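You operate a simulated robot arm through the tools that you are given. There is no shell and no other tool. Be economical: measure what you need, move in short steps, check, and stop when the job is done.

The job below is to be done with a simulated two-armed robot. You get a single attempt, and the scene is never put back.

## Task
Swap the rusty roller for the longer new one and shut the clip.
Fine: power off first; the old roller goes in the waste tray.
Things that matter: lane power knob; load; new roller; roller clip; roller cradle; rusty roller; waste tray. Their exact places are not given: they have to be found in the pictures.

It is judged by the outcome, as a careful person would: the job done as asked, and still so three seconds after it is handed in. It fails if anything else is knocked over, pushed out of place, dropped, spilled or broken.

## Robot
Two 7-joint arms with two-finger parallel grippers on one trunk, on a base that drives. Base frame: it is fixed to the floor where the robot stands at the start and does not move with it; the origin is under the middle of the robot, x ahead of it, y to its left, z up. Readings come in mm, degrees, newtons and seconds.
The left shoulder is at the start at [70, 177, 1120], the right one opposite. With the tool pointing down near the work surface each hand reaches from about 100 to 600 mm from the robot's upright axis, wherever it stands, measured 20 degrees to its own side. Places, roughly: lane power knob [400, 0, 1000]; load [2000, -1500, 750]; new roller [2000, 250, 500]; roller clip [2900, -700, 600]; roller cradle [2700, -900, 500]; rusty roller [2750, -1000, 500]; waste tray [2600, -300, 500]. Payload 3.43 kg a hand.
The tool frame of a hand sits at the grasp point between the pads (the TCP): z along the fingers, y along the line on which they close. The tips reach 30 mm beyond it. The gripper opens to 94 mm. The fingers are 28 mm wide and 10 mm thick; the gripper's body (50 by 96 mm) begins 55 mm behind the TCP.
Orientation is that of the tool frame in the base frame, as a unit quaternion [w, x, y, z]. With the fingers straight down and closing along the base's y, the tool's x points along the base's -x, its y along +y and its z along -z.

## Interface
- The arms move only by the tool apply_moves. It takes "left_motion", "right_motion" or both (then of equal length, played together; a hand with none holds still); each is a list of rows, each an object of numbers (a shift or turn left out is 0, a gripper value left out holds the last): "x", "y", "z": the shift along the base's x, y, z in units of 300 mm (1.0 is 300 mm); "ax", "ay", "az": the turn, a rotation vector about the base's x, y, z in units of 45 degrees (1.0 is 45 degrees); "jaw": the opening, from 0 (shut) to 1 (fully open). In form: [{"x": .., "y": .., "z": .., "ax": .., "ay": .., "az": .., "jaw": ..}, ...]. A call has 1 to 20 rows; each row is the pose to reach, as a shift and turn from the pose commanded when the call began. A call with a number of a shift or a turn outside -1 to 1 is refused whole. Rows are played at 5 a second. More than 50 mm and 8.6 degrees between two rows, or a gripper value outside its range, and nothing of the call is played. A pose out of reach is approached as far as the arm can. The call stops where the force on the tool passes 60 N (or 10 N more than at its start, if that is more) or the arm is blocked; 0.2 s more then pass. Each finger travels about 153 mm/s and halts on what it meets, pressing with about 43 N; the grip force reading is that of the motor and also rises with nothing between the fingers. The clock runs only during rows and for 0.2 s after the last one: add rows that repeat a pose to give the fingers time. The reply holds the time, the measured pose of the TCP, the force on the tool along the base axes, the opening and the grip force, in the units named above and with some noise, with the torque about the TCP (base axes, N m) and any sound that the robot's microphone picked up, and new pictures: "show" is both (left out), scene, wrist or none (wrist: the cameras of the hands that moved).
- Cameras (640 x 400 px; columns grow to the right, rows downward): "scene" is now at [130.3, 5.4, 1447]; the picture's right is [0.09, -1.00, 0.00], its down [-0.59, -0.05, -0.81] and it looks along [0.80, 0.07, -0.59] (base axes); focal length 230 px, centre (320, 200). "left" rides on the left gripper at [76, -14, -103] in its tool frame; the picture's right is [0.18, 0.98, 0.00], its down [-0.75, 0.14, -0.64] and it looks along [-0.63, 0.12, 0.77] (tool axes); focal length 243 px, centre (320, 200). "right" rides on the right gripper at [76, 14, -103] in its tool frame; the picture's right is [-0.18, 0.98, 0.00], its down [-0.75, -0.14, -0.64] and it looks along [-0.63, -0.12, 0.77] (tool axes); focal length 243 px, centre (320, 200).
- move_column(by): slides the trunk up (or, below 0, down) by that many mm; the arms and the scene camera ride with it, the base frame stays. It gives what a move gives, with no picture.
- base_move(legs): drives the robot by 1 to 6 legs, each [ahead, turn to the left] in mm and degrees, along the robot's own axes; the way and the turn of a leg run together, so that a leg with both is an arc; at most 1500 mm and 180 degrees a leg. The arms and the cameras ride along, it lands a little off, and it stops where it bumps. It gives what a move gives, and a new picture of the scene camera.
- aim_head(pan, tilt): turns the head with the scene camera to pan (to the left, within 86 degrees either way) and tilt (down, from -29 to 69), counted from straight ahead of the robot. It gives what a move gives, and a new picture of the scene camera.
- measure_at(camera, pixels): for up to 12 pixels [column, row] of the newest picture of that camera ("zoom" is the newest enlarged one), the place [x, y, z] in the base frame of the surface seen there, good to about 2 mm, but the place of the scene camera against the robot may be out by one fixed shift of up to 18 mm in any direction. It takes no simulated time.
- close_up(camera, box): a new picture of the part [left, top, right, bottom] of that camera's present view, enlarged. It takes no simulated time.
- close_job(): hands the job in; it is judged then, once.

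Go step by step. Measure first, check grasps and placings, and put right what went wrong. The budget is 80 turns and 260 pictures, counting those below and the enlarged ones. Unless the task says otherwise, let go and move clear before handing in, and close with one line.

The tools are called after ">>>" as name(argument=value, ...) on one line, values as JSON. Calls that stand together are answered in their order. apply_moves: Moves the arms, as the interface text tells. Its arguments: {"type":"object","properties":{"left_motion":{"type":"array"},"right_motion":{"type":"array"},"show":{"type":"string","enum":["both","scene","wrist","none"]}},"required":[]} The other tools are called the same way: move_column (by) slides the trunk up or down; base_move (legs) drives the base; aim_head (pan, tilt) turns the head that bears the scene camera; measure_at (camera, pixels) gives the place of the surface under pixels of a picture; close_up (camera, box) takes an enlarged picture of a part of a camera's view; close_job () hands the job in.

At the start:

```text
time_s: 0.0
left_eef_pos: [525.2, 263.0, 1256.5]
left_ee_rot: [0.0, 0.0, 1.0, 0.0]
left_wrist_force: [0.4, -0.1, -0.4]
left_ft_torque: [0.0, -0.01, -0.02]
left_gripper_width: 93.7
left_grasp_force: 0.1
right_eef_pos: [524.4, -264.4, 1311.0]
right_ee_rot: [0.001, 0.001, 1.0, -0.001]
right_wrist_force: [0.7, 0.7, -0.7]
right_ft_torque: [0.0, 0.02, -0.01]
right_gripper_width: 93.9
right_grasp_force: 0.1
trunk travel left (down, up): [-700.0, 140.0]
robot x, y, heading: [4.0, 0.9, 0.1]
head pan, tilt: [5.0, 36.1]
```

scene: 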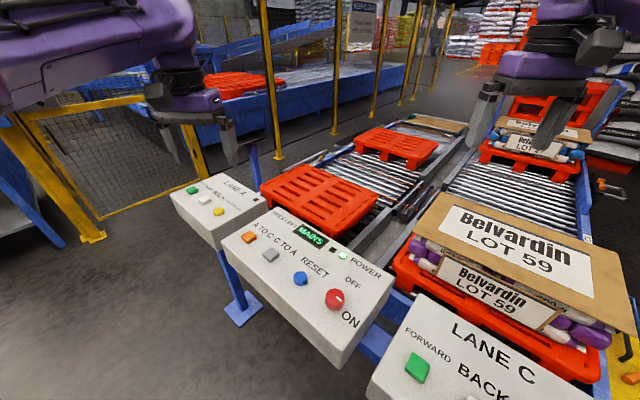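
right: 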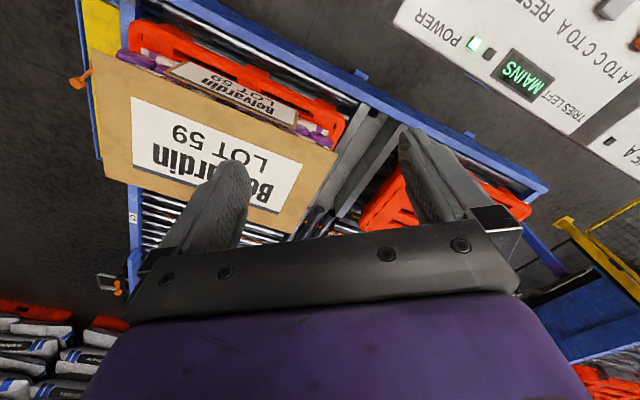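
left: 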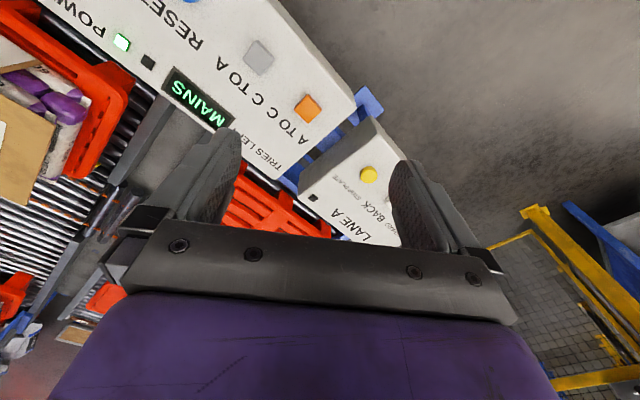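

The console with the red knob is at about (335,299) in the scene picture, with ON/OFF labels beside it. I'll enlarge and measure it first.

>>> close_up(camera="scene", box=[220, 200, 400, 360])

>>> measure_at(camera="scene", pixels=[[335, 299], [330, 291], [350, 320], [353, 283], [320, 320], [300, 278], [270, 254], [343, 255], [310, 195], [400, 150], [530, 140], [520, 240]])

>>> close_up(camera="scene", box=[300, 80, 640, 240])

```text
2.50 times, centred on (310, 280) of scene
```

zoom: 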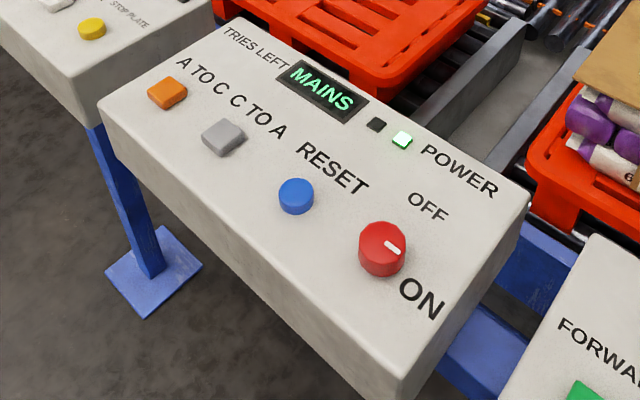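

```text
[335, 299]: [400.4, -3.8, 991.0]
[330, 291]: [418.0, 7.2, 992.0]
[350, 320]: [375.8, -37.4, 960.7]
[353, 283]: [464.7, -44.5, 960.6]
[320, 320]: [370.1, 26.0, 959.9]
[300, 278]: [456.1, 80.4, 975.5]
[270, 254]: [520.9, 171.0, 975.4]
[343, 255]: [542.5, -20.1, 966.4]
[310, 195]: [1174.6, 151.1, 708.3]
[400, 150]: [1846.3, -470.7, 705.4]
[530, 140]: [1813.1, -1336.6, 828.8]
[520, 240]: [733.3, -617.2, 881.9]
```

```text
1.88 times, centred on (470, 160) of scene
```

zoom: 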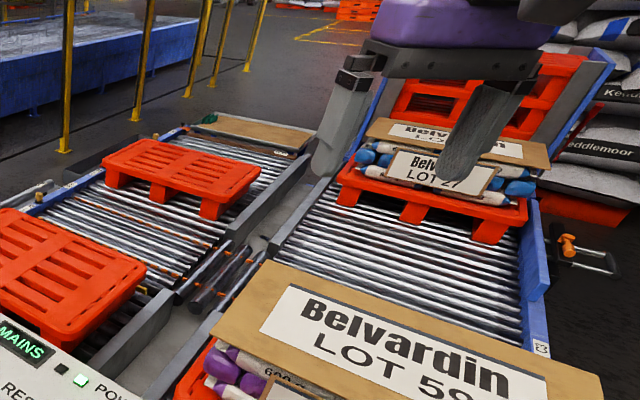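

The knob top is near [400,-4,991], panel about 960; its white mark seems to point toward ON. I'll enlarge further to get the mark direction and bring the right hand over it.

>>> apply_moves(right_motion=[{"x": -0.06, "y": 0.13, "z": 0}, {"x": -0.12, "y": 0.26, "z": -0.05}, {"x": -0.18, "y": 0.39, "z": -0.1}, {"x": -0.24, "y": 0.52, "z": -0.17}, {"x": -0.3, "y": 0.65, "z": -0.25}, {"x": -0.36, "y": 0.76, "z": -0.33}, {"x": -0.41, "y": 0.86, "z": -0.43}, {"x": -0.41, "y": 0.86, "z": -0.53}], show="both")

>>> close_up(camera="right", box=[200, 60, 440, 210])

```text
time_s: 1.8
left_eef_pos: [526.3, 261.2, 1256.0]
left_ee_rot: [0.001, 0.001, 1.0, 0.0]
left_wrist_force: [0.3, -0.2, -0.2]
left_ft_torque: [0.0, 0.01, 0.02]
left_gripper_width: 93.9
left_grasp_force: 0.0
right_eef_pos: [451.1, -3.5, 1170.5]
right_ee_rot: [-0.002, -0.002, 1.0, -0.002]
right_wrist_force: [0.4, 0.4, -0.8]
right_ft_torque: [0.0, 0.0, 0.0]
right_gripper_width: 94.0
right_grasp_force: 0.1
right hand out of reach, approached as far as the arm can: row 5, 6, 7, 8
trunk travel left (down, up): [-700.0, 140.0]
robot x, y, heading: [2.7, -1.7, -0.1]
head pan, tilt: [5.0, 36.1]
```

scene: 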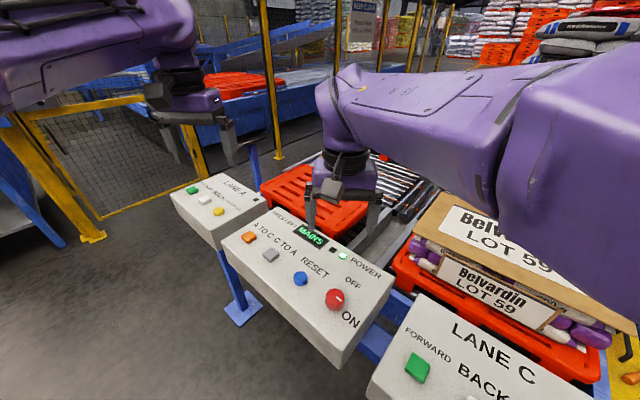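
right: 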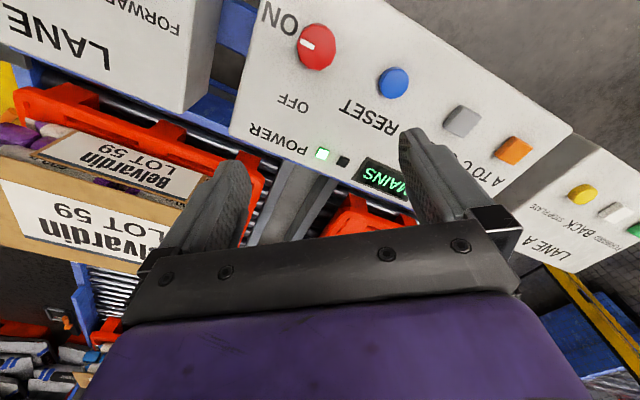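

```text
2.67 times, centred on (320, 135) of right
```

zoom: 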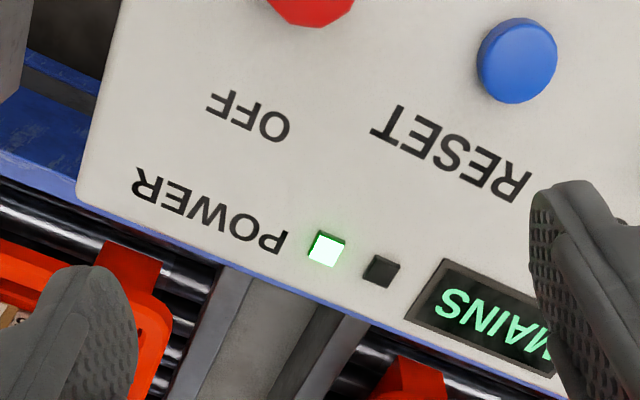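

The right hand ran out of reach (too close in). In the right picture the knob is at (317,45); I'll measure it there and back the base 150 mm to gain room.

>>> measure_at(camera="right", pixels=[[317, 45], [300, 47], [334, 45], [316, 28], [317, 62], [304, 42], [312, 48], [281, 20], [293, 103], [355, 60], [400, 83]])

>>> base_move(legs=[[-150, 0]])

```text
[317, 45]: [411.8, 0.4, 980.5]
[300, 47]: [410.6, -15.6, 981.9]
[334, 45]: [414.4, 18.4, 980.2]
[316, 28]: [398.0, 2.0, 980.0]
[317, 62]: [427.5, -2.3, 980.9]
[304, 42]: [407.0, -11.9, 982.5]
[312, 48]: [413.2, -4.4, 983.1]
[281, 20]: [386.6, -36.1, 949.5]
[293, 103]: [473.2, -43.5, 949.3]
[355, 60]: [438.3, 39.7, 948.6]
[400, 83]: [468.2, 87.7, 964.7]
```

```text
time_s: 3.2
left_eef_pos: [375.3, 261.5, 1254.6]
left_ee_rot: [0.0, -0.001, 1.0, 0.0]
left_wrist_force: [-0.3, -0.3, -0.7]
left_ft_torque: [-0.02, 0.01, 0.01]
left_gripper_width: 93.9
left_grasp_force: 0.1
right_eef_pos: [301.4, -3.0, 1169.5]
right_ee_rot: [-0.002, -0.004, 1.0, -0.002]
right_wrist_force: [0.9, -0.6, -0.4]
right_ft_torque: [-0.01, -0.03, 0.03]
right_gripper_width: 94.1
right_grasp_force: 0.0
trunk travel left (down, up): [-700.0, 140.0]
robot x, y, heading: [-154.3, -1.1, 0.1]
head pan, tilt: [5.0, 36.1]
```

scene: 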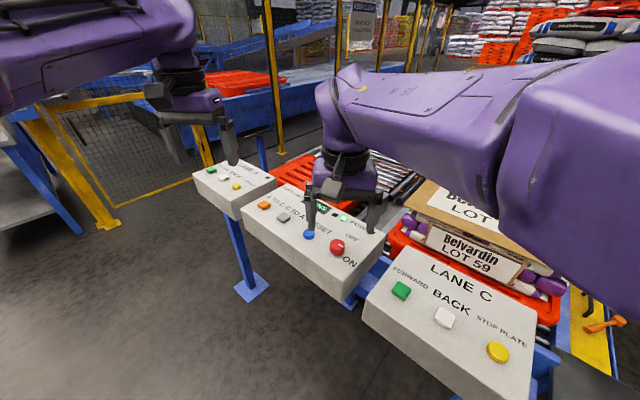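

Wrist readings give the knob centre about [411, 1], top z 981, panel z 949, with its mark towards ON; the scene camera is off by about (-9,-2,+11). I'll go above the knob with the jaws partly open.

>>> apply_moves(right_motion=[{"x": 0.1, "jaw": 0.75}, {"x": 0.2}, {"x": 0.3, "z": -0.1}, {"x": 0.37, "z": -0.2}, {"x": 0.37, "z": -0.3}], show="wrist")

```text
time_s: 4.6
left_eef_pos: [373.2, 262.6, 1255.4]
left_ee_rot: [0.002, -0.002, 1.0, 0.0]
left_wrist_force: [-1.1, -0.1, 0.2]
left_ft_torque: [0.03, -0.02, -0.01]
left_gripper_width: 94.1
left_grasp_force: 0.1
right_eef_pos: [423.9, -26.8, 1100.0]
right_ee_rot: [0.001, 0.024, 0.999, 0.037]
right_wrist_force: [-0.1, -1.3, 0.3]
right_ft_torque: [-0.01, -0.02, 0.02]
right_gripper_width: 70.4
right_grasp_force: 0.0
trunk travel left (down, up): [-700.0, 140.0]
robot x, y, heading: [-154.6, 2.6, 0.3]
head pan, tilt: [5.0, 36.1]
stopped in row 5 (right hand): the arm was blocked; the commanded pose is now the measured one
```

right: 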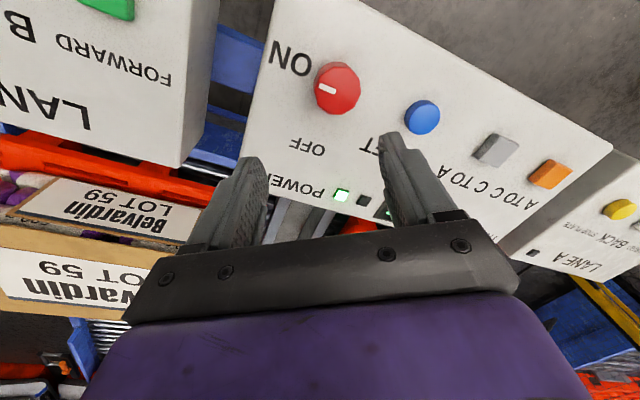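

The arm was blocked at row 5, away from the knob. I'll look at the scene to see what the elbow meets.

>>> aim_head(pan=-15, tilt=50)

```text
time_s: 5.4
left_eef_pos: [373.7, 262.5, 1254.6]
left_ee_rot: [0.001, -0.001, 1.0, 0.0]
left_wrist_force: [0.0, -0.4, 0.8]
left_ft_torque: [0.0, 0.0, -0.01]
left_gripper_width: 93.8
left_grasp_force: 0.1
right_eef_pos: [423.8, -27.2, 1099.0]
right_ee_rot: [0.002, 0.024, 0.999, 0.037]
right_wrist_force: [0.4, 0.8, -0.3]
right_ft_torque: [-0.09, -0.01, 0.0]
right_gripper_width: 70.6
right_grasp_force: 0.0
trunk travel left (down, up): [-700.0, 140.0]
robot x, y, heading: [-149.9, -0.9, 0.1]
head pan, tilt: [-15.0, 50.0]
```

scene: 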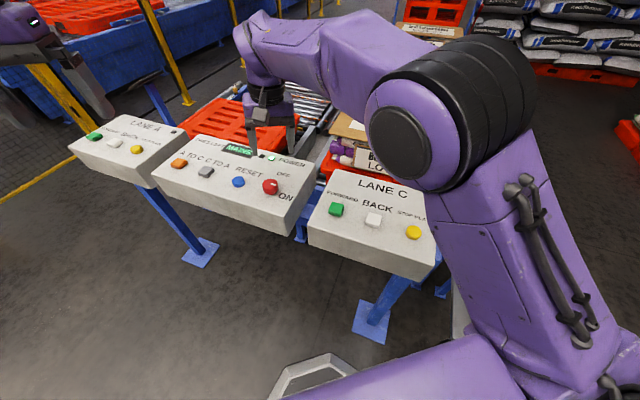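

The right elbow hangs over the LANE C panel around (410,160). I'll measure its clearance.

>>> measure_at(camera="scene", pixels=[[400, 140], [405, 180], [440, 190], [480, 120], [360, 190], [413, 232], [350, 60], [250, 60], [470, 260], [430, 225]])

>>> close_up(camera="scene", box=[200, 20, 520, 220])

```text
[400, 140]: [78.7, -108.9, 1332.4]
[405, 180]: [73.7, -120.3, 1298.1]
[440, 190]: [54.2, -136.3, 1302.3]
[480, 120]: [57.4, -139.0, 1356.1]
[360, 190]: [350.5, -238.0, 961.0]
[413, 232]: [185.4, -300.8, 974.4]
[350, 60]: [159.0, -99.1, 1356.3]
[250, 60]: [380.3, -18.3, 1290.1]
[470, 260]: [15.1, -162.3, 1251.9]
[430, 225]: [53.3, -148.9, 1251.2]
```

```text
2.00 times, centred on (360, 120) of scene
```

zoom: 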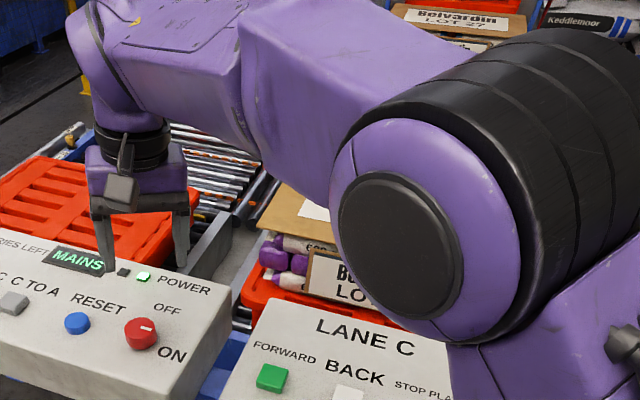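

The elbow is folded high at about z 1300, beside the head, so it is the robot's own body blocking. Turning the base left 25° puts the knob on the right hand's own side.

>>> base_move(legs=[[0, 25]])

>>> aim_head(pan=-25, tilt=45)

```text
time_s: 7.1
left_eef_pos: [215.2, 458.2, 1254.7]
left_ee_rot: [0.001, -0.217, 0.976, 0.0]
left_wrist_force: [-0.5, -0.7, -0.4]
left_ft_torque: [0.03, -0.06, -0.03]
left_gripper_width: 94.0
left_grasp_force: 0.1
right_eef_pos: [382.7, 216.9, 1099.8]
right_ee_rot: [-0.007, -0.193, 0.981, 0.036]
right_wrist_force: [-0.5, -0.4, 0.7]
right_ft_torque: [0.0, 0.01, 0.02]
right_gripper_width: 70.6
right_grasp_force: 0.1
trunk travel left (down, up): [-700.0, 140.0]
robot x, y, heading: [-151.8, -2.6, 24.8]
head pan, tilt: [-15.0, 50.0]
```

scene: 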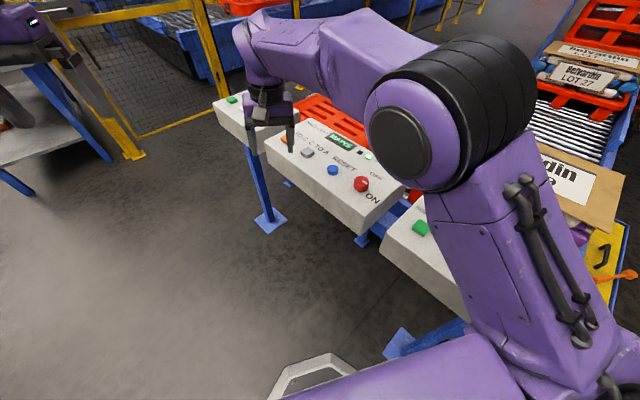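

```text
time_s: 7.8
left_eef_pos: [212.8, 458.0, 1255.6]
left_ee_rot: [0.0, -0.217, 0.976, 0.001]
left_wrist_force: [0.2, -0.4, -0.4]
left_ft_torque: [0.03, 0.01, -0.01]
left_gripper_width: 93.5
left_grasp_force: 0.0
right_eef_pos: [380.9, 217.5, 1099.2]
right_ee_rot: [-0.007, -0.192, 0.981, 0.036]
right_wrist_force: [-0.1, 1.1, -0.8]
right_ft_torque: [-0.03, -0.02, -0.01]
right_gripper_width: 70.4
right_grasp_force: 0.0
trunk travel left (down, up): [-700.0, 140.0]
robot x, y, heading: [-151.9, -0.3, 25.3]
head pan, tilt: [-25.0, 45.0]
```

scene: 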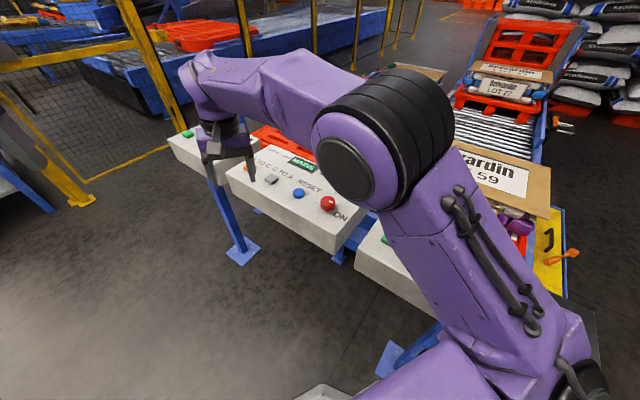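

Now the right hand is over [381,217]. I'll move it above the knob, level the tool and pre-rotate -45°, leaving room for the quarter turn.

>>> apply_moves(right_motion=[{"x": 0.02, "y": -0.12, "az": -0.12, "ax": -0.02, "ay": -0.01}, {"x": 0.04, "y": -0.24, "az": -0.25, "ax": -0.04, "ay": -0.02}, {"x": 0.06, "y": -0.36, "az": -0.38, "ax": -0.06, "ay": -0.03}, {"x": 0.08, "y": -0.48, "az": -0.5, "ax": -0.08, "ay": -0.036}, {"x": 0.1, "y": -0.6, "az": -0.62, "ax": -0.087, "ay": -0.036}, {"x": 0.1, "y": -0.72, "az": -0.75, "ax": -0.087, "ay": -0.036}, {"x": 0.1, "y": -0.72, "az": -0.88, "ax": -0.087, "ay": -0.036}, {"x": 0.1, "y": -0.72, "az": -1.0, "ax": -0.087, "ay": -0.036}], show="wrist")

```text
time_s: 9.6
left_eef_pos: [215.7, 459.3, 1254.5]
left_ee_rot: [0.0, -0.216, 0.976, 0.0]
left_wrist_force: [-0.7, 0.4, -0.8]
left_ft_torque: [0.0, 0.02, 0.02]
left_gripper_width: 94.0
left_grasp_force: 0.0
right_eef_pos: [460.2, -49.9, 1200.2]
right_ee_rot: [0.0, 0.182, 0.983, -0.01]
right_wrist_force: [-0.5, 0.6, -0.1]
right_ft_torque: [-0.04, 0.01, 0.0]
right_gripper_width: 70.4
right_grasp_force: 0.0
right hand out of reach, approached as far as the arm can: row 1, 2, 3, 4, 5, 6, 7, 8
trunk travel left (down, up): [-700.0, 140.0]
robot x, y, heading: [-150.9, -2.7, 24.8]
head pan, tilt: [-25.0, 45.0]
```

right: 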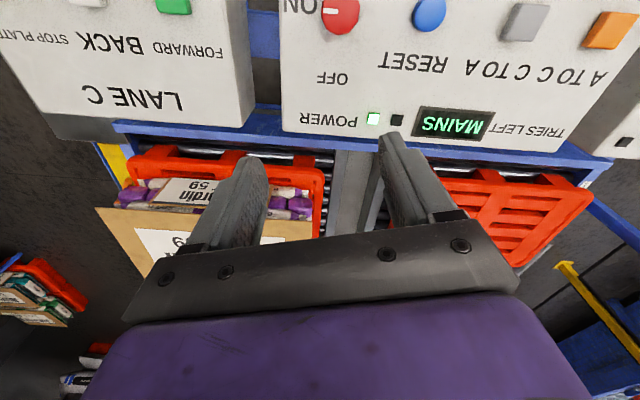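

The hand is again short of reach and pushed up to z 1200: the shoulder is low relative to a down-pointing hand here. I'll raise the trunk fully.

>>> move_column(by=140)

>>> aim_head(pan=-20, tilt=50)

```text
time_s: 11.3
left_eef_pos: [215.2, 459.1, 1395.7]
left_ee_rot: [0.001, -0.216, 0.976, 0.0]
left_wrist_force: [0.9, 0.1, 0.1]
left_ft_torque: [0.02, -0.01, 0.03]
left_gripper_width: 94.1
left_grasp_force: 0.0
right_eef_pos: [458.7, -46.7, 1340.6]
right_ee_rot: [-0.001, 0.182, 0.983, -0.01]
right_wrist_force: [0.2, 1.0, -0.6]
right_ft_torque: [-0.01, 0.0, 0.03]
right_gripper_width: 70.3
right_grasp_force: 0.1
trunk travel left (down, up): [-840.0, 0.0]
robot x, y, heading: [-150.4, -1.1, 24.9]
head pan, tilt: [-25.0, 45.0]
```

```text
time_s: 11.9
left_eef_pos: [215.1, 458.7, 1395.2]
left_ee_rot: [0.001, -0.216, 0.976, 0.0]
left_wrist_force: [0.9, -0.3, -0.3]
left_ft_torque: [0.03, -0.02, -0.02]
left_gripper_width: 94.2
left_grasp_force: 0.1
right_eef_pos: [460.0, -48.2, 1338.7]
right_ee_rot: [-0.001, 0.183, 0.983, -0.009]
right_wrist_force: [0.0, 0.5, -1.2]
right_ft_torque: [0.0, 0.0, 0.01]
right_gripper_width: 70.6
right_grasp_force: 0.1
trunk travel left (down, up): [-840.0, 0.0]
robot x, y, heading: [-150.8, 1.9, 25.0]
head pan, tilt: [-20.0, 50.0]
```

scene: 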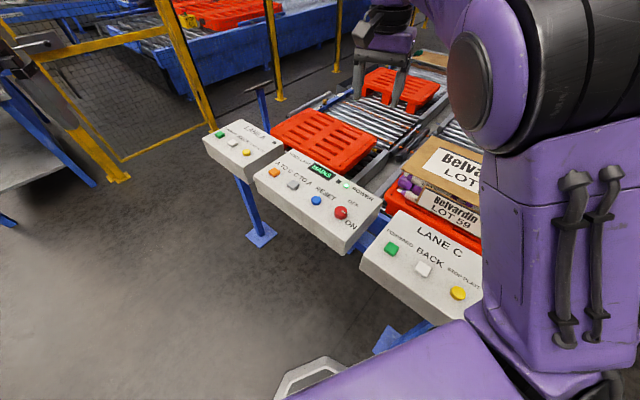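

Trunk is up 140. I'll step the right hand toward [411,1,1180] and see.

>>> apply_moves(right_motion=[{"z": -0.1}, {"x": -0.05, "y": 0.05, "z": -0.2}, {"x": -0.1, "y": 0.1, "z": -0.3}, {"x": -0.15, "y": 0.15, "z": -0.4}, {"x": -0.16, "y": 0.16, "z": -0.5}], show="wrist")

```text
time_s: 13.1
left_eef_pos: [216.0, 459.7, 1395.9]
left_ee_rot: [0.001, -0.216, 0.976, 0.0]
left_wrist_force: [-0.1, -0.4, -0.1]
left_ft_torque: [0.0, -0.01, 0.03]
left_gripper_width: 94.1
left_grasp_force: 0.0
right_eef_pos: [468.1, -57.2, 1328.0]
right_ee_rot: [-0.003, 0.179, 0.984, -0.012]
right_wrist_force: [-0.8, -0.3, -0.4]
right_ft_torque: [-0.01, -0.04, 0.02]
right_gripper_width: 70.6
right_grasp_force: 0.1
right hand out of reach, approached as far as the arm can: row 1, 2, 3, 4, 5
trunk travel left (down, up): [-840.0, 0.0]
robot x, y, heading: [-149.8, 1.1, 25.0]
head pan, tilt: [-20.0, 50.0]
```

right: 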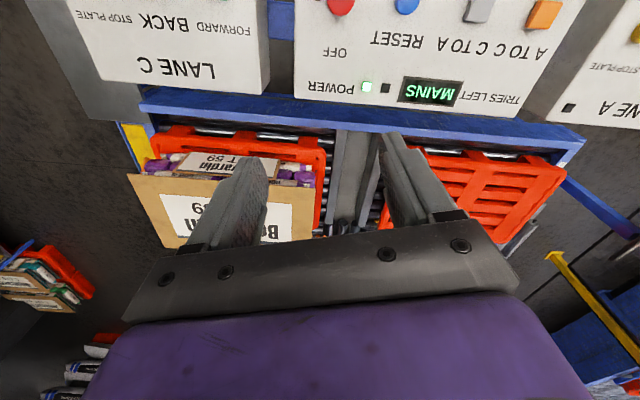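

The pattern fits a minimum shoulder-to-wrist distance of about 550 mm: I'm too close for a hand at this height. I'll back off 200 mm along the heading.

>>> base_move(legs=[[-200, 0]])

```text
time_s: 14.7
left_eef_pos: [36.8, 375.2, 1394.1]
left_ee_rot: [-0.001, -0.216, 0.976, 0.0]
left_wrist_force: [1.1, -0.4, 0.0]
left_ft_torque: [0.01, 0.07, -0.07]
left_gripper_width: 93.9
left_grasp_force: 0.0
right_eef_pos: [289.1, -142.2, 1325.1]
right_ee_rot: [-0.004, 0.181, 0.983, -0.013]
right_wrist_force: [0.0, -0.1, -0.3]
right_ft_torque: [-0.02, 0.02, -0.04]
right_gripper_width: 70.5
right_grasp_force: 0.1
trunk travel left (down, up): [-840.0, 0.0]
robot x, y, heading: [-333.8, -87.9, 24.8]
head pan, tilt: [-20.0, 50.0]
```

scene: 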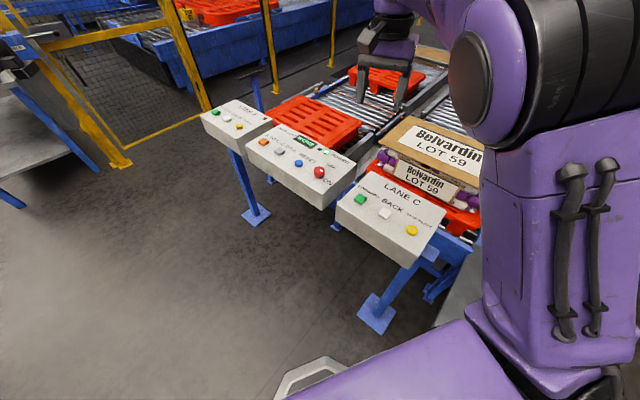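

Clear. Moving from [289,-142,1325] toward [411,1,1120].

>>> apply_moves(right_motion=[{"x": 0.07, "y": 0.08, "z": -0.08}, {"x": 0.14, "y": 0.16, "z": -0.16}, {"x": 0.21, "y": 0.24, "z": -0.24}, {"x": 0.28, "y": 0.32, "z": -0.34}, {"x": 0.34, "y": 0.4, "z": -0.45}, {"x": 0.41, "y": 0.477, "z": -0.55}, {"x": 0.41, "y": 0.477, "z": -0.65}], show="wrist")

```text
time_s: 16.3
left_eef_pos: [36.5, 372.2, 1394.7]
left_ee_rot: [0.0, -0.215, 0.977, 0.001]
left_wrist_force: [0.6, -0.6, 0.0]
left_ft_torque: [0.0, 0.02, 0.0]
left_gripper_width: 94.0
left_grasp_force: 0.1
right_eef_pos: [383.5, -42.7, 1246.1]
right_ee_rot: [-0.004, 0.179, 0.984, -0.012]
right_wrist_force: [0.2, 0.1, -1.2]
right_ft_torque: [-0.02, 0.01, 0.0]
right_gripper_width: 70.5
right_grasp_force: 0.0
right hand out of reach, approached as far as the arm can: row 1, 2, 3, 4, 5, 6, 7
trunk travel left (down, up): [-840.0, 0.0]
robot x, y, heading: [-333.4, -82.0, 24.7]
head pan, tilt: [-20.0, 50.0]
```

right: 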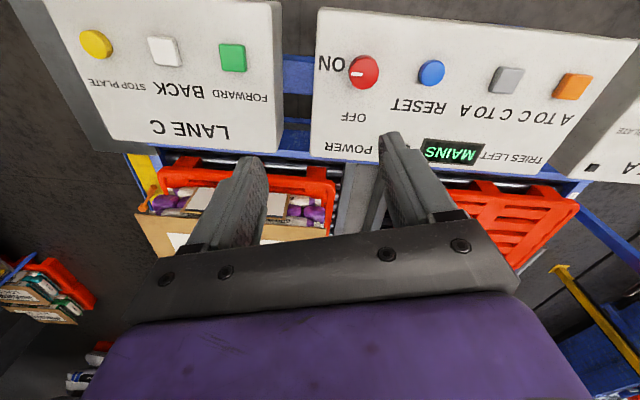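

Likely the commanded pose lags behind at an unreachable point (about [305,107,895]) since the earlier refusals. I'll command the shift that corrects for that, which is safe either way (upward).

>>> apply_moves(right_motion=[{"x": 0.06, "y": -0.06, "z": 0.12}, {"x": 0.12, "y": -0.12, "z": 0.24}, {"x": 0.18, "y": -0.18, "z": 0.36}, {"x": 0.24, "y": -0.24, "z": 0.48}, {"x": 0.3, "y": -0.3, "z": 0.6}, {"x": 0.35, "y": -0.35, "z": 0.74}], show="wrist")

```text
time_s: 17.7
left_eef_pos: [34.2, 370.6, 1395.9]
left_ee_rot: [0.002, -0.214, 0.977, 0.001]
left_wrist_force: [0.7, 0.1, 0.1]
left_ft_torque: [0.04, 0.0, -0.01]
left_gripper_width: 93.8
left_grasp_force: 0.1
right_eef_pos: [369.3, -168.0, 1370.8]
right_ee_rot: [-0.003, 0.181, 0.983, -0.012]
right_wrist_force: [0.3, -0.4, -0.4]
right_ft_torque: [0.01, 0.0, 0.0]
right_gripper_width: 70.7
right_grasp_force: 0.0
right hand out of reach, approached as far as the arm can: row 1, 2, 3, 4, 5, 6
trunk travel left (down, up): [-840.0, 0.0]
robot x, y, heading: [-334.1, -87.0, 24.8]
head pan, tilt: [-20.0, 50.0]
```

right: 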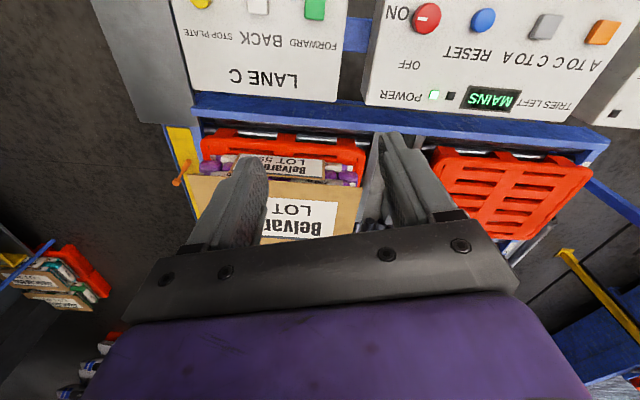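

Base moves seem to resync the commanded pose, so distance alone doesn't explain this; the -45° wrist yaw may be at a limit. I'll resync with a small drive and turn the yaw back.

>>> base_move(legs=[[-10, 0]])

>>> apply_moves(right_motion=[{"az": 0.15}, {"az": 0.3}, {"az": 0.45}, {"az": 0.6}, {"az": 0.75}, {"az": 0.9}, {"az": 1.0}], show="none")

```text
time_s: 18.5
left_eef_pos: [27.7, 369.9, 1393.8]
left_ee_rot: [-0.001, -0.214, 0.977, 0.0]
left_wrist_force: [0.8, 0.7, -0.3]
left_ft_torque: [-0.03, 0.03, 0.01]
left_gripper_width: 93.7
left_grasp_force: 0.1
right_eef_pos: [363.1, -169.1, 1369.3]
right_ee_rot: [-0.003, 0.18, 0.984, -0.012]
right_wrist_force: [0.5, 0.4, -0.1]
right_ft_torque: [-0.02, 0.0, 0.03]
right_gripper_width: 70.4
right_grasp_force: 0.1
trunk travel left (down, up): [-840.0, 0.0]
robot x, y, heading: [-341.0, -87.7, 24.9]
head pan, tilt: [-20.0, 50.0]
```

scene: 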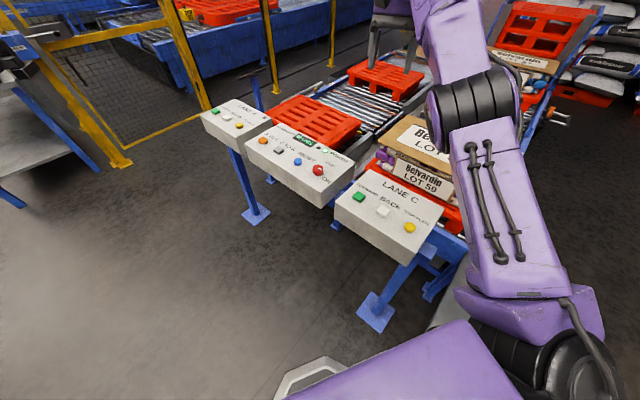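

```text
time_s: 20.1
left_eef_pos: [24.7, 369.8, 1395.3]
left_ee_rot: [0.0, -0.215, 0.977, 0.0]
left_wrist_force: [-0.4, -0.1, 0.3]
left_ft_torque: [0.0, -0.02, 0.01]
left_gripper_width: 93.9
left_grasp_force: 0.2
right_eef_pos: [360.4, -170.9, 1370.8]
right_ee_rot: [0.002, -0.211, 0.977, -0.012]
right_wrist_force: [-0.3, -0.7, 0.3]
right_ft_torque: [0.0, 0.01, -0.01]
right_gripper_width: 70.9
right_grasp_force: 0.0
trunk travel left (down, up): [-840.0, 0.0]
robot x, y, heading: [-347.1, -89.8, 24.9]
head pan, tilt: [-20.0, 50.0]
```

Yaw now reached fine (elbow has opened outward too). Now move toward [411,1,1120].

>>> apply_moves(right_motion=[{"x": 0.03, "y": 0.08, "z": -0.1}, {"x": 0.05, "y": 0.16, "z": -0.2}, {"x": 0.08, "y": 0.24, "z": -0.3}, {"x": 0.11, "y": 0.32, "z": -0.4}, {"x": 0.13, "y": 0.4, "z": -0.5}, {"x": 0.15, "y": 0.48, "z": -0.6}, {"x": 0.17, "y": 0.573, "z": -0.7}, {"x": 0.17, "y": 0.573, "z": -0.83}], show="both")

```text
time_s: 21.9
left_eef_pos: [26.1, 369.4, 1396.2]
left_ee_rot: [0.0, -0.214, 0.977, 0.0]
left_wrist_force: [0.3, -0.2, -0.6]
left_ft_torque: [0.02, 0.01, -0.04]
left_gripper_width: 93.9
left_grasp_force: 0.0
right_eef_pos: [375.6, 2.9, 1126.8]
right_ee_rot: [0.002, -0.21, 0.978, -0.012]
right_wrist_force: [-0.1, -0.1, -0.8]
right_ft_torque: [-0.05, -0.01, -0.01]
right_gripper_width: 70.4
right_grasp_force: 0.1
right hand out of reach, approached as far as the arm can: row 4, 5, 6, 7, 8
trunk travel left (down, up): [-840.0, 0.0]
robot x, y, heading: [-341.3, -90.1, 24.9]
head pan, tilt: [-20.0, 50.0]
```

scene: 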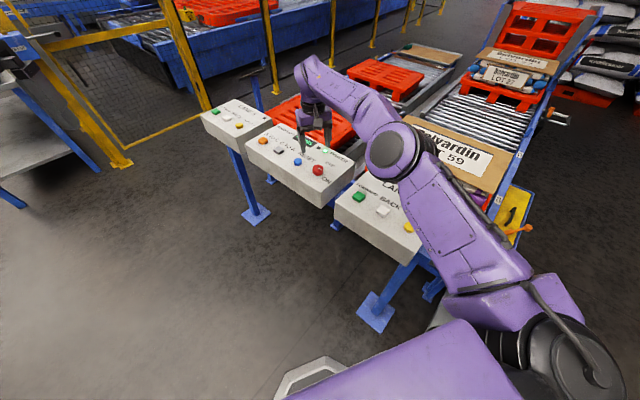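
right: 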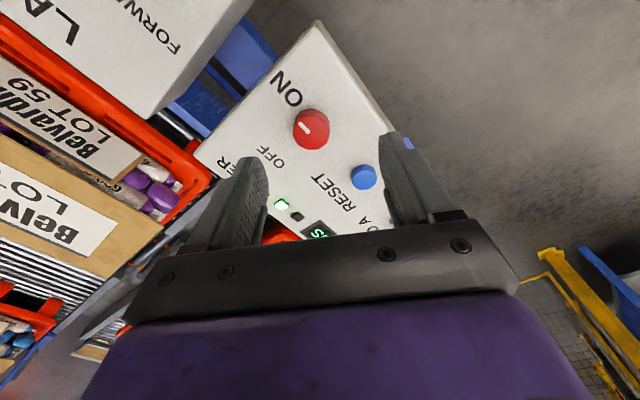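

Now it stopped 35 mm short at the outer limit. Drive 60 mm ahead and resync.

>>> base_move(legs=[[60, 0]])

>>> apply_moves(right_motion=[{"x": -0.03, "y": -0.04, "z": -0.05}, {"x": -0.06, "y": -0.08, "z": -0.1}], show="wrist")

>>> measure_at(camera="right", pixels=[[310, 130]])

```text
time_s: 22.8
left_eef_pos: [69.3, 390.3, 1400.5]
left_ee_rot: [0.005, -0.215, 0.977, 0.002]
left_wrist_force: [-0.1, 0.0, 0.8]
left_ft_torque: [-0.02, 0.02, 0.0]
left_gripper_width: 94.0
left_grasp_force: 0.1
right_eef_pos: [425.9, 27.6, 1135.5]
right_ee_rot: [0.007, -0.211, 0.977, -0.011]
right_wrist_force: [0.6, -1.5, -0.1]
right_ft_torque: [0.06, -0.01, 0.01]
right_gripper_width: 70.4
right_grasp_force: 0.1
trunk travel left (down, up): [-840.0, 0.0]
robot x, y, heading: [-287.3, -62.4, 24.8]
head pan, tilt: [-20.0, 50.0]
```

scene: 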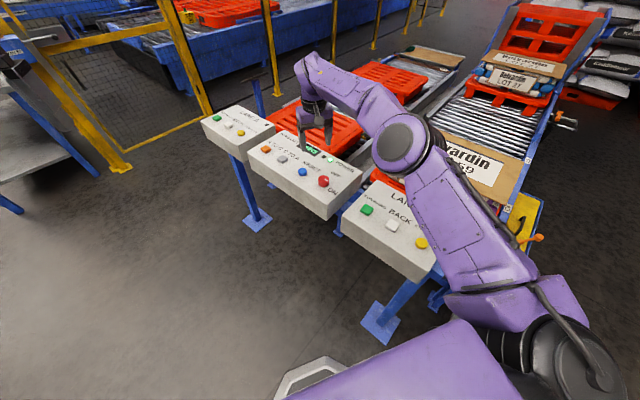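

```text
time_s: 23.4
left_eef_pos: [72.7, 389.9, 1400.3]
left_ee_rot: [0.004, -0.214, 0.977, 0.003]
left_wrist_force: [-0.5, -0.4, 0.3]
left_ft_torque: [-0.03, 0.03, 0.0]
left_gripper_width: 93.7
left_grasp_force: 0.1
right_eef_pos: [413.6, 2.2, 1105.0]
right_ee_rot: [0.006, -0.21, 0.978, -0.01]
right_wrist_force: [0.1, 0.5, -0.6]
right_ft_torque: [0.03, 0.02, 0.0]
right_gripper_width: 70.5
right_grasp_force: 0.1
trunk travel left (down, up): [-840.0, 0.0]
robot x, y, heading: [-285.2, -64.4, 25.0]
head pan, tilt: [-20.0, 50.0]
```

right: 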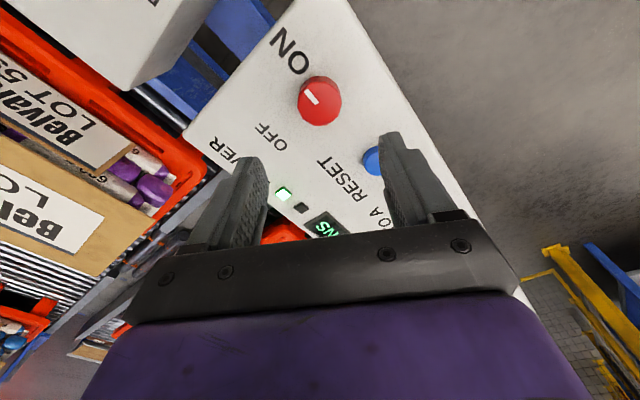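

```text
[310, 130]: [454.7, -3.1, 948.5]
```

The hand is now at [414,2,1105]. Measure the knob at (319,100) and its mark in this picture.

>>> measure_at(camera="right", pixels=[[319, 100], [300, 100], [338, 100], [319, 82], [318, 118], [308, 93], [316, 102], [290, 50], [272, 138], [372, 162], [306, 84], [332, 84]])

>>> close_up(camera="right", box=[260, 50, 400, 138])

```text
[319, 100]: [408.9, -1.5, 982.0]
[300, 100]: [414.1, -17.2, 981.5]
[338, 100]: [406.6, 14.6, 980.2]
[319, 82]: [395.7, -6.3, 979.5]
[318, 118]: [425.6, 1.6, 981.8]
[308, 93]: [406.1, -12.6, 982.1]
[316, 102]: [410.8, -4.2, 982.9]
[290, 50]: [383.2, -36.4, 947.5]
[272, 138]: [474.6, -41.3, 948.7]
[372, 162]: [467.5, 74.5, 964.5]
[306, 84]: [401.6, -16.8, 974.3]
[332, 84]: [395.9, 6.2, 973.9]
```

```text
4.55 times, centred on (330, 94) of right
```

zoom: 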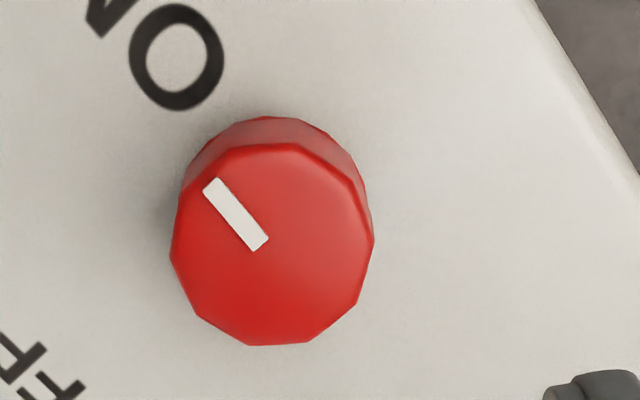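

Knob centre is about [411,-0.5], top 982, mark aimed at ON (-119°), OFF at about -33°: a +90° turn. I'll descend to z 986 straddling the knob.

>>> apply_moves(right_motion=[{"x": -0.009, "y": -0.009, "z": -0.1, "ax": 0.022, "ay": 0.02}, {"x": -0.009, "y": -0.009, "z": -0.2, "ax": 0.022, "ay": 0.02}, {"x": -0.009, "y": -0.009, "z": -0.3, "ax": 0.022, "ay": 0.02}, {"x": -0.009, "y": -0.009, "z": -0.397, "ax": 0.022, "ay": 0.02}], show="both")

>>> close_up(camera="scene", box=[240, 100, 400, 200])

```text
time_s: 24.4
left_eef_pos: [71.7, 389.9, 1399.6]
left_ee_rot: [0.004, -0.215, 0.977, 0.001]
left_wrist_force: [0.4, -0.1, -0.8]
left_ft_torque: [0.01, 0.03, -0.01]
left_gripper_width: 93.9
left_grasp_force: 0.1
right_eef_pos: [408.1, 0.6, 984.5]
right_ee_rot: [0.0, -0.209, 0.978, 0.0]
right_wrist_force: [0.1, 0.2, 0.0]
right_ft_torque: [-0.02, -0.04, -0.01]
right_gripper_width: 70.4
right_grasp_force: 0.0
trunk travel left (down, up): [-840.0, 0.0]
robot x, y, heading: [-287.7, -65.7, 24.8]
head pan, tilt: [-20.0, 50.0]
```

scene: 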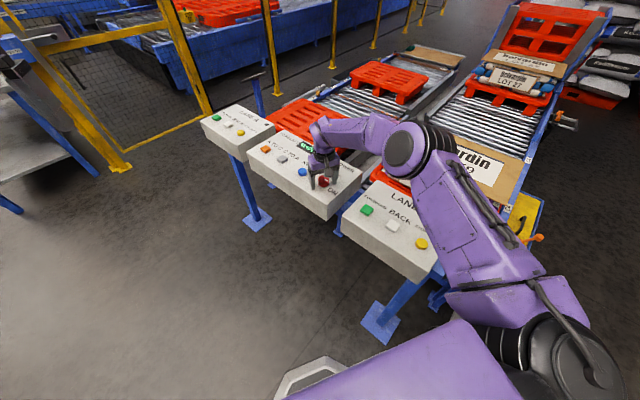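
right: 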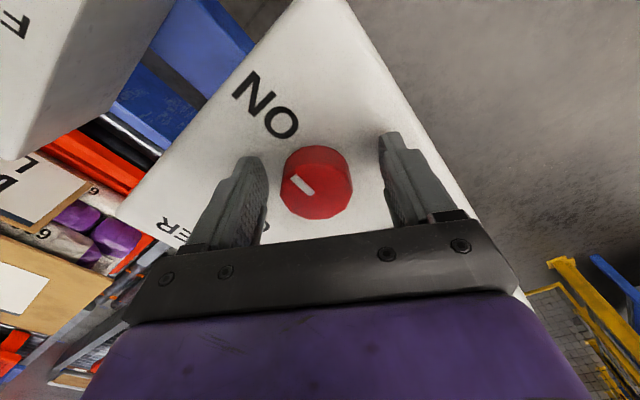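

```text
4.00 times, centred on (320, 150) of scene
```

zoom: 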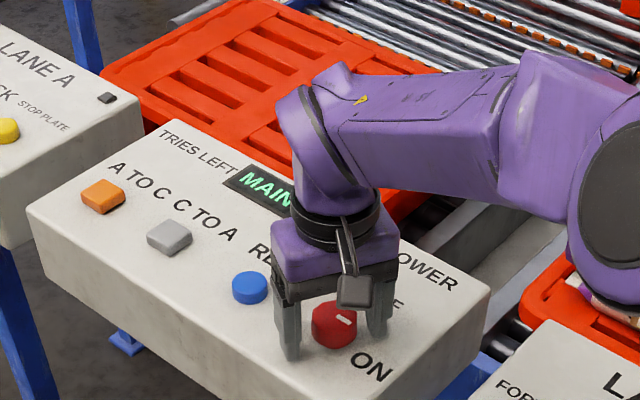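

The fingers straddle the knob (317,182 in the wrist picture). I'll close and turn +45°.

>>> apply_moves(right_motion=[{"jaw": 0}, {"jaw": 0}, {"jaw": 0}, {"az": 0.12}, {"az": 0.24}, {"az": 0.36}, {"az": 0.48}, {"az": 0.6}, {"az": 0.72}, {"az": 0.84}, {"az": 0.96}, {"az": 1.0}], show="wrist")

```text
time_s: 27.0
left_eef_pos: [73.4, 382.9, 1402.1]
left_ee_rot: [0.004, -0.215, 0.977, 0.004]
left_wrist_force: [-0.5, 0.2, 1.1]
left_ft_torque: [0.0, 0.01, -0.01]
left_gripper_width: 94.2
left_grasp_force: 0.1
right_eef_pos: [412.4, -6.4, 986.5]
right_ee_rot: [0.002, -0.568, 0.823, 0.001]
right_wrist_force: [24.9, -29.8, 12.6]
right_ft_torque: [-0.1, -0.71, -0.23]
right_gripper_width: 41.3
right_grasp_force: 44.7
trunk travel left (down, up): [-840.0, 0.0]
robot x, y, heading: [-283.6, -62.6, 24.6]
head pan, tilt: [-20.0, 50.0]
```

right: 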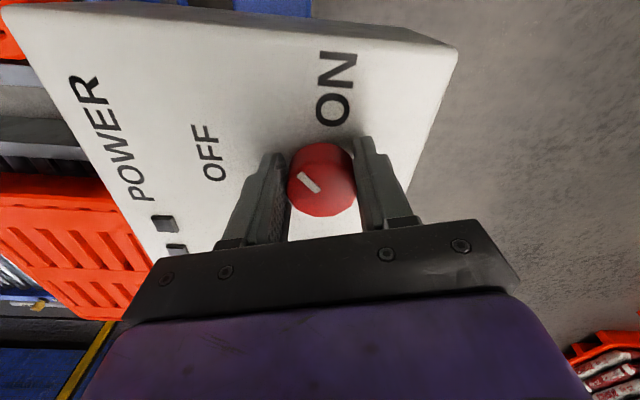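

The knob turns with the hand, and the power lamp already looks dark. Continue another 45° with a small relief shift.

>>> apply_moves(right_motion=[{"x": 0.01, "y": -0.012, "az": 0.12}, {"x": 0.01, "y": -0.012, "az": 0.24}, {"x": 0.01, "y": -0.012, "az": 0.36}, {"x": 0.01, "y": -0.012, "az": 0.48}, {"x": 0.01, "y": -0.012, "az": 0.6}, {"x": 0.01, "y": -0.012, "az": 0.72}, {"x": 0.01, "y": -0.012, "az": 0.84}, {"x": 0.01, "y": -0.012, "az": 0.96}, {"x": 0.01, "y": -0.012, "az": 1.0}], show="wrist")

```text
time_s: 29.0
left_eef_pos: [75.5, 385.2, 1400.9]
left_ee_rot: [0.003, -0.214, 0.977, 0.003]
left_wrist_force: [-0.4, -0.3, 0.0]
left_ft_torque: [0.0, -0.03, 0.0]
left_gripper_width: 93.8
left_grasp_force: 0.0
right_eef_pos: [417.4, -5.6, 985.3]
right_ee_rot: [-0.004, 0.839, -0.544, 0.0]
right_wrist_force: [38.7, -15.4, 20.5]
right_ft_torque: [0.46, -0.64, -0.18]
right_gripper_width: 41.1
right_grasp_force: 44.3
trunk travel left (down, up): [-840.0, 0.0]
robot x, y, heading: [-288.6, -62.5, 24.7]
head pan, tilt: [-20.0, 50.0]
```

right: 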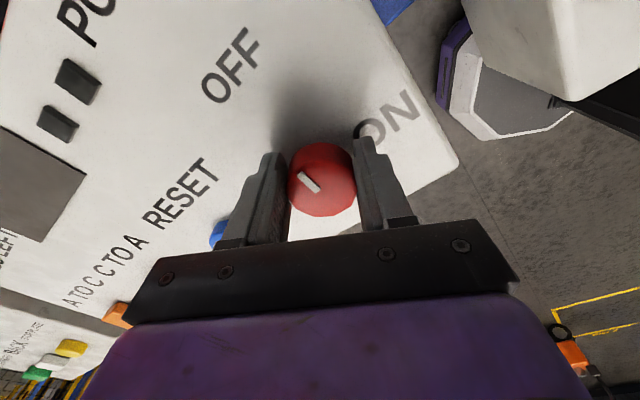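

The mark now points at OFF, and the display and lamps are dark. Release and lift straight up.

>>> apply_moves(right_motion=[{"jaw": 0.75}, {"jaw": 0.75}, {"z": 0.1}, {"z": 0.25}, {"z": 0.4}, {"z": 0.55, "az": -0.1}, {"z": 0.7, "az": -0.25}, {"z": 0.8, "az": -0.4}], show="both")

>>> close_up(camera="scene", box=[200, 100, 400, 220])

```text
time_s: 30.8
left_eef_pos: [69.1, 390.4, 1401.4]
left_ee_rot: [0.005, -0.214, 0.977, 0.001]
left_wrist_force: [0.5, -0.1, 1.3]
left_ft_torque: [0.02, 0.0, 0.0]
left_gripper_width: 94.0
left_grasp_force: 0.0
right_eef_pos: [410.0, -2.3, 1227.9]
right_ee_rot: [-0.001, 0.744, -0.668, -0.001]
right_wrist_force: [-0.3, 0.8, -0.2]
right_ft_torque: [-0.01, 0.03, 0.01]
right_gripper_width: 70.5
right_grasp_force: 0.0
trunk travel left (down, up): [-840.0, 0.0]
robot x, y, heading: [-288.9, -65.6, 24.9]
head pan, tilt: [-20.0, 50.0]
```

scene: 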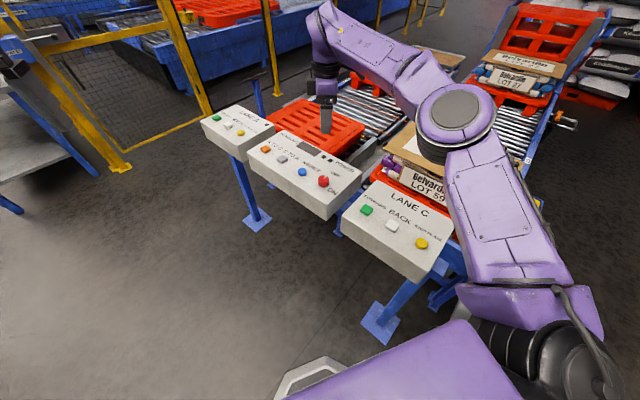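
right: 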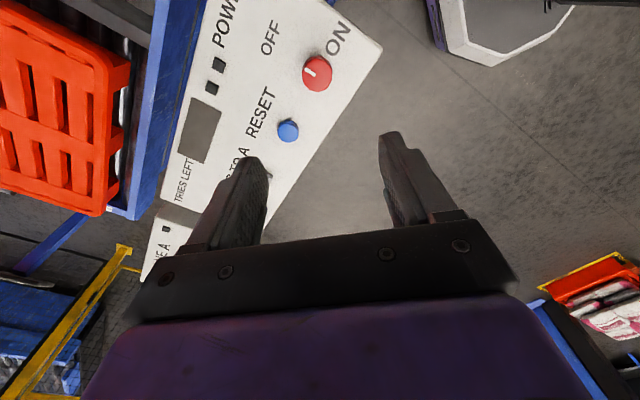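

```text
3.20 times, centred on (300, 160) of scene
```

zoom: 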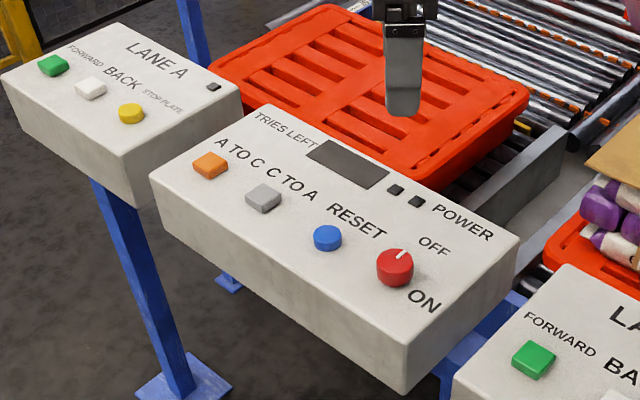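

Power is off: knob mark at OFF, display dark. Next I survey the way to the cradle, starting by swinging the right wrist back and looking ahead and right.

>>> apply_moves(right_motion=[{"z": 0.1, "az": -0.15}, {"z": 0.2, "az": -0.3, "y": -0.1}, {"z": 0.3, "az": -0.45, "y": -0.2}, {"z": 0.4, "az": -0.6, "y": -0.3}, {"z": 0.4, "az": -0.75, "y": -0.4}, {"z": 0.4, "az": -0.9, "y": -0.45}, {"z": 0.4, "az": -1.0, "y": -0.5}], show="none")

>>> aim_head(pan=-25, tilt=15)

>>> aim_head(pan=-80, tilt=25)

>>> aim_head(pan=20, tilt=20)

```text
time_s: 32.4
left_eef_pos: [69.1, 390.2, 1401.3]
left_ee_rot: [0.005, -0.214, 0.977, 0.0]
left_wrist_force: [-0.1, 0.5, -0.4]
left_ft_torque: [0.0, -0.01, 0.0]
left_gripper_width: 94.0
left_grasp_force: 0.0
right_eef_pos: [409.1, -151.3, 1345.9]
right_ee_rot: [0.0, -0.432, 0.902, 0.0]
right_wrist_force: [-0.5, 0.0, 0.5]
right_ft_torque: [0.0, 0.0, 0.03]
right_gripper_width: 70.5
right_grasp_force: 0.1
trunk travel left (down, up): [-840.0, 0.0]
robot x, y, heading: [-286.2, -63.0, 24.6]
head pan, tilt: [-20.0, 50.0]
```

```text
time_s: 33.5
left_eef_pos: [68.9, 390.1, 1399.6]
left_ee_rot: [0.006, -0.215, 0.977, 0.001]
left_wrist_force: [0.5, 0.0, 0.2]
left_ft_torque: [0.01, 0.04, 0.01]
left_gripper_width: 93.7
left_grasp_force: 0.0
right_eef_pos: [410.6, -151.8, 1345.1]
right_ee_rot: [0.001, -0.433, 0.902, 0.001]
right_wrist_force: [1.0, 0.8, 0.0]
right_ft_torque: [-0.01, -0.01, -0.01]
right_gripper_width: 70.6
right_grasp_force: 0.1
trunk travel left (down, up): [-840.0, 0.0]
robot x, y, heading: [-288.0, -62.2, 24.7]
head pan, tilt: [-25.0, 15.0]
```

scene: 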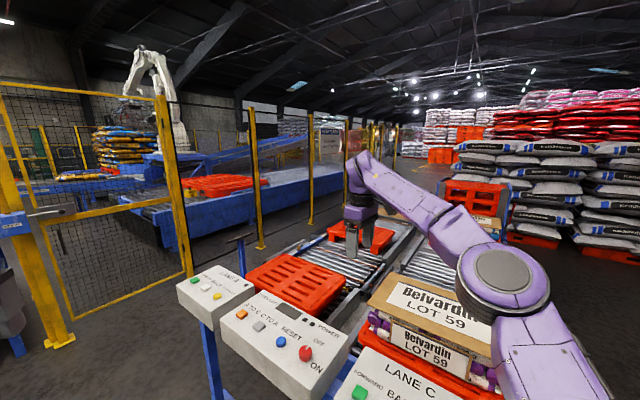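

```text
time_s: 34.7
left_eef_pos: [69.3, 389.0, 1400.3]
left_ee_rot: [0.005, -0.215, 0.977, 0.002]
left_wrist_force: [0.0, 0.2, 1.0]
left_ft_torque: [0.01, 0.03, 0.02]
left_gripper_width: 94.1
left_grasp_force: 0.1
right_eef_pos: [409.6, -151.5, 1343.9]
right_ee_rot: [0.001, -0.434, 0.901, 0.0]
right_wrist_force: [-0.8, 0.1, 0.1]
right_ft_torque: [-0.02, 0.05, -0.01]
right_gripper_width: 70.5
right_grasp_force: 0.0
trunk travel left (down, up): [-840.0, 0.0]
robot x, y, heading: [-288.9, -66.8, 24.6]
head pan, tilt: [-80.0, 25.0]
```

scene: 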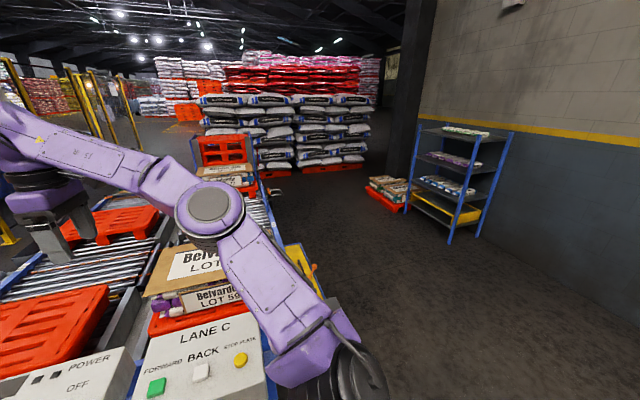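

```text
time_s: 36.5
left_eef_pos: [69.0, 389.9, 1400.1]
left_ee_rot: [0.005, -0.215, 0.977, 0.001]
left_wrist_force: [0.0, 0.6, -0.1]
left_ft_torque: [-0.02, -0.02, 0.01]
left_gripper_width: 93.8
left_grasp_force: 0.1
right_eef_pos: [409.2, -151.1, 1345.3]
right_ee_rot: [0.001, -0.432, 0.902, -0.001]
right_wrist_force: [0.3, 0.0, -0.6]
right_ft_torque: [-0.02, -0.03, 0.03]
right_gripper_width: 70.4
right_grasp_force: 0.0
trunk travel left (down, up): [-840.0, 0.0]
robot x, y, heading: [-285.8, -66.8, 24.9]
head pan, tilt: [20.0, 20.0]
```

scene: 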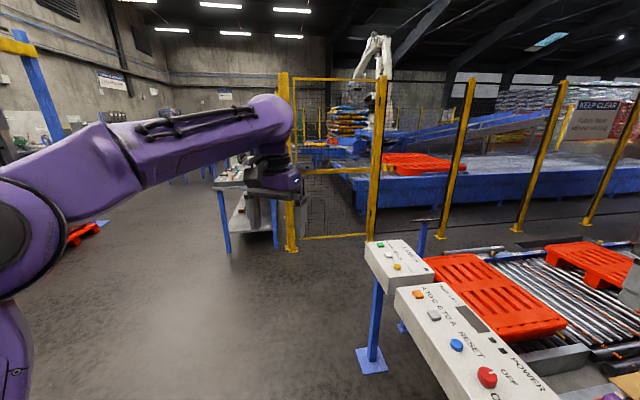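

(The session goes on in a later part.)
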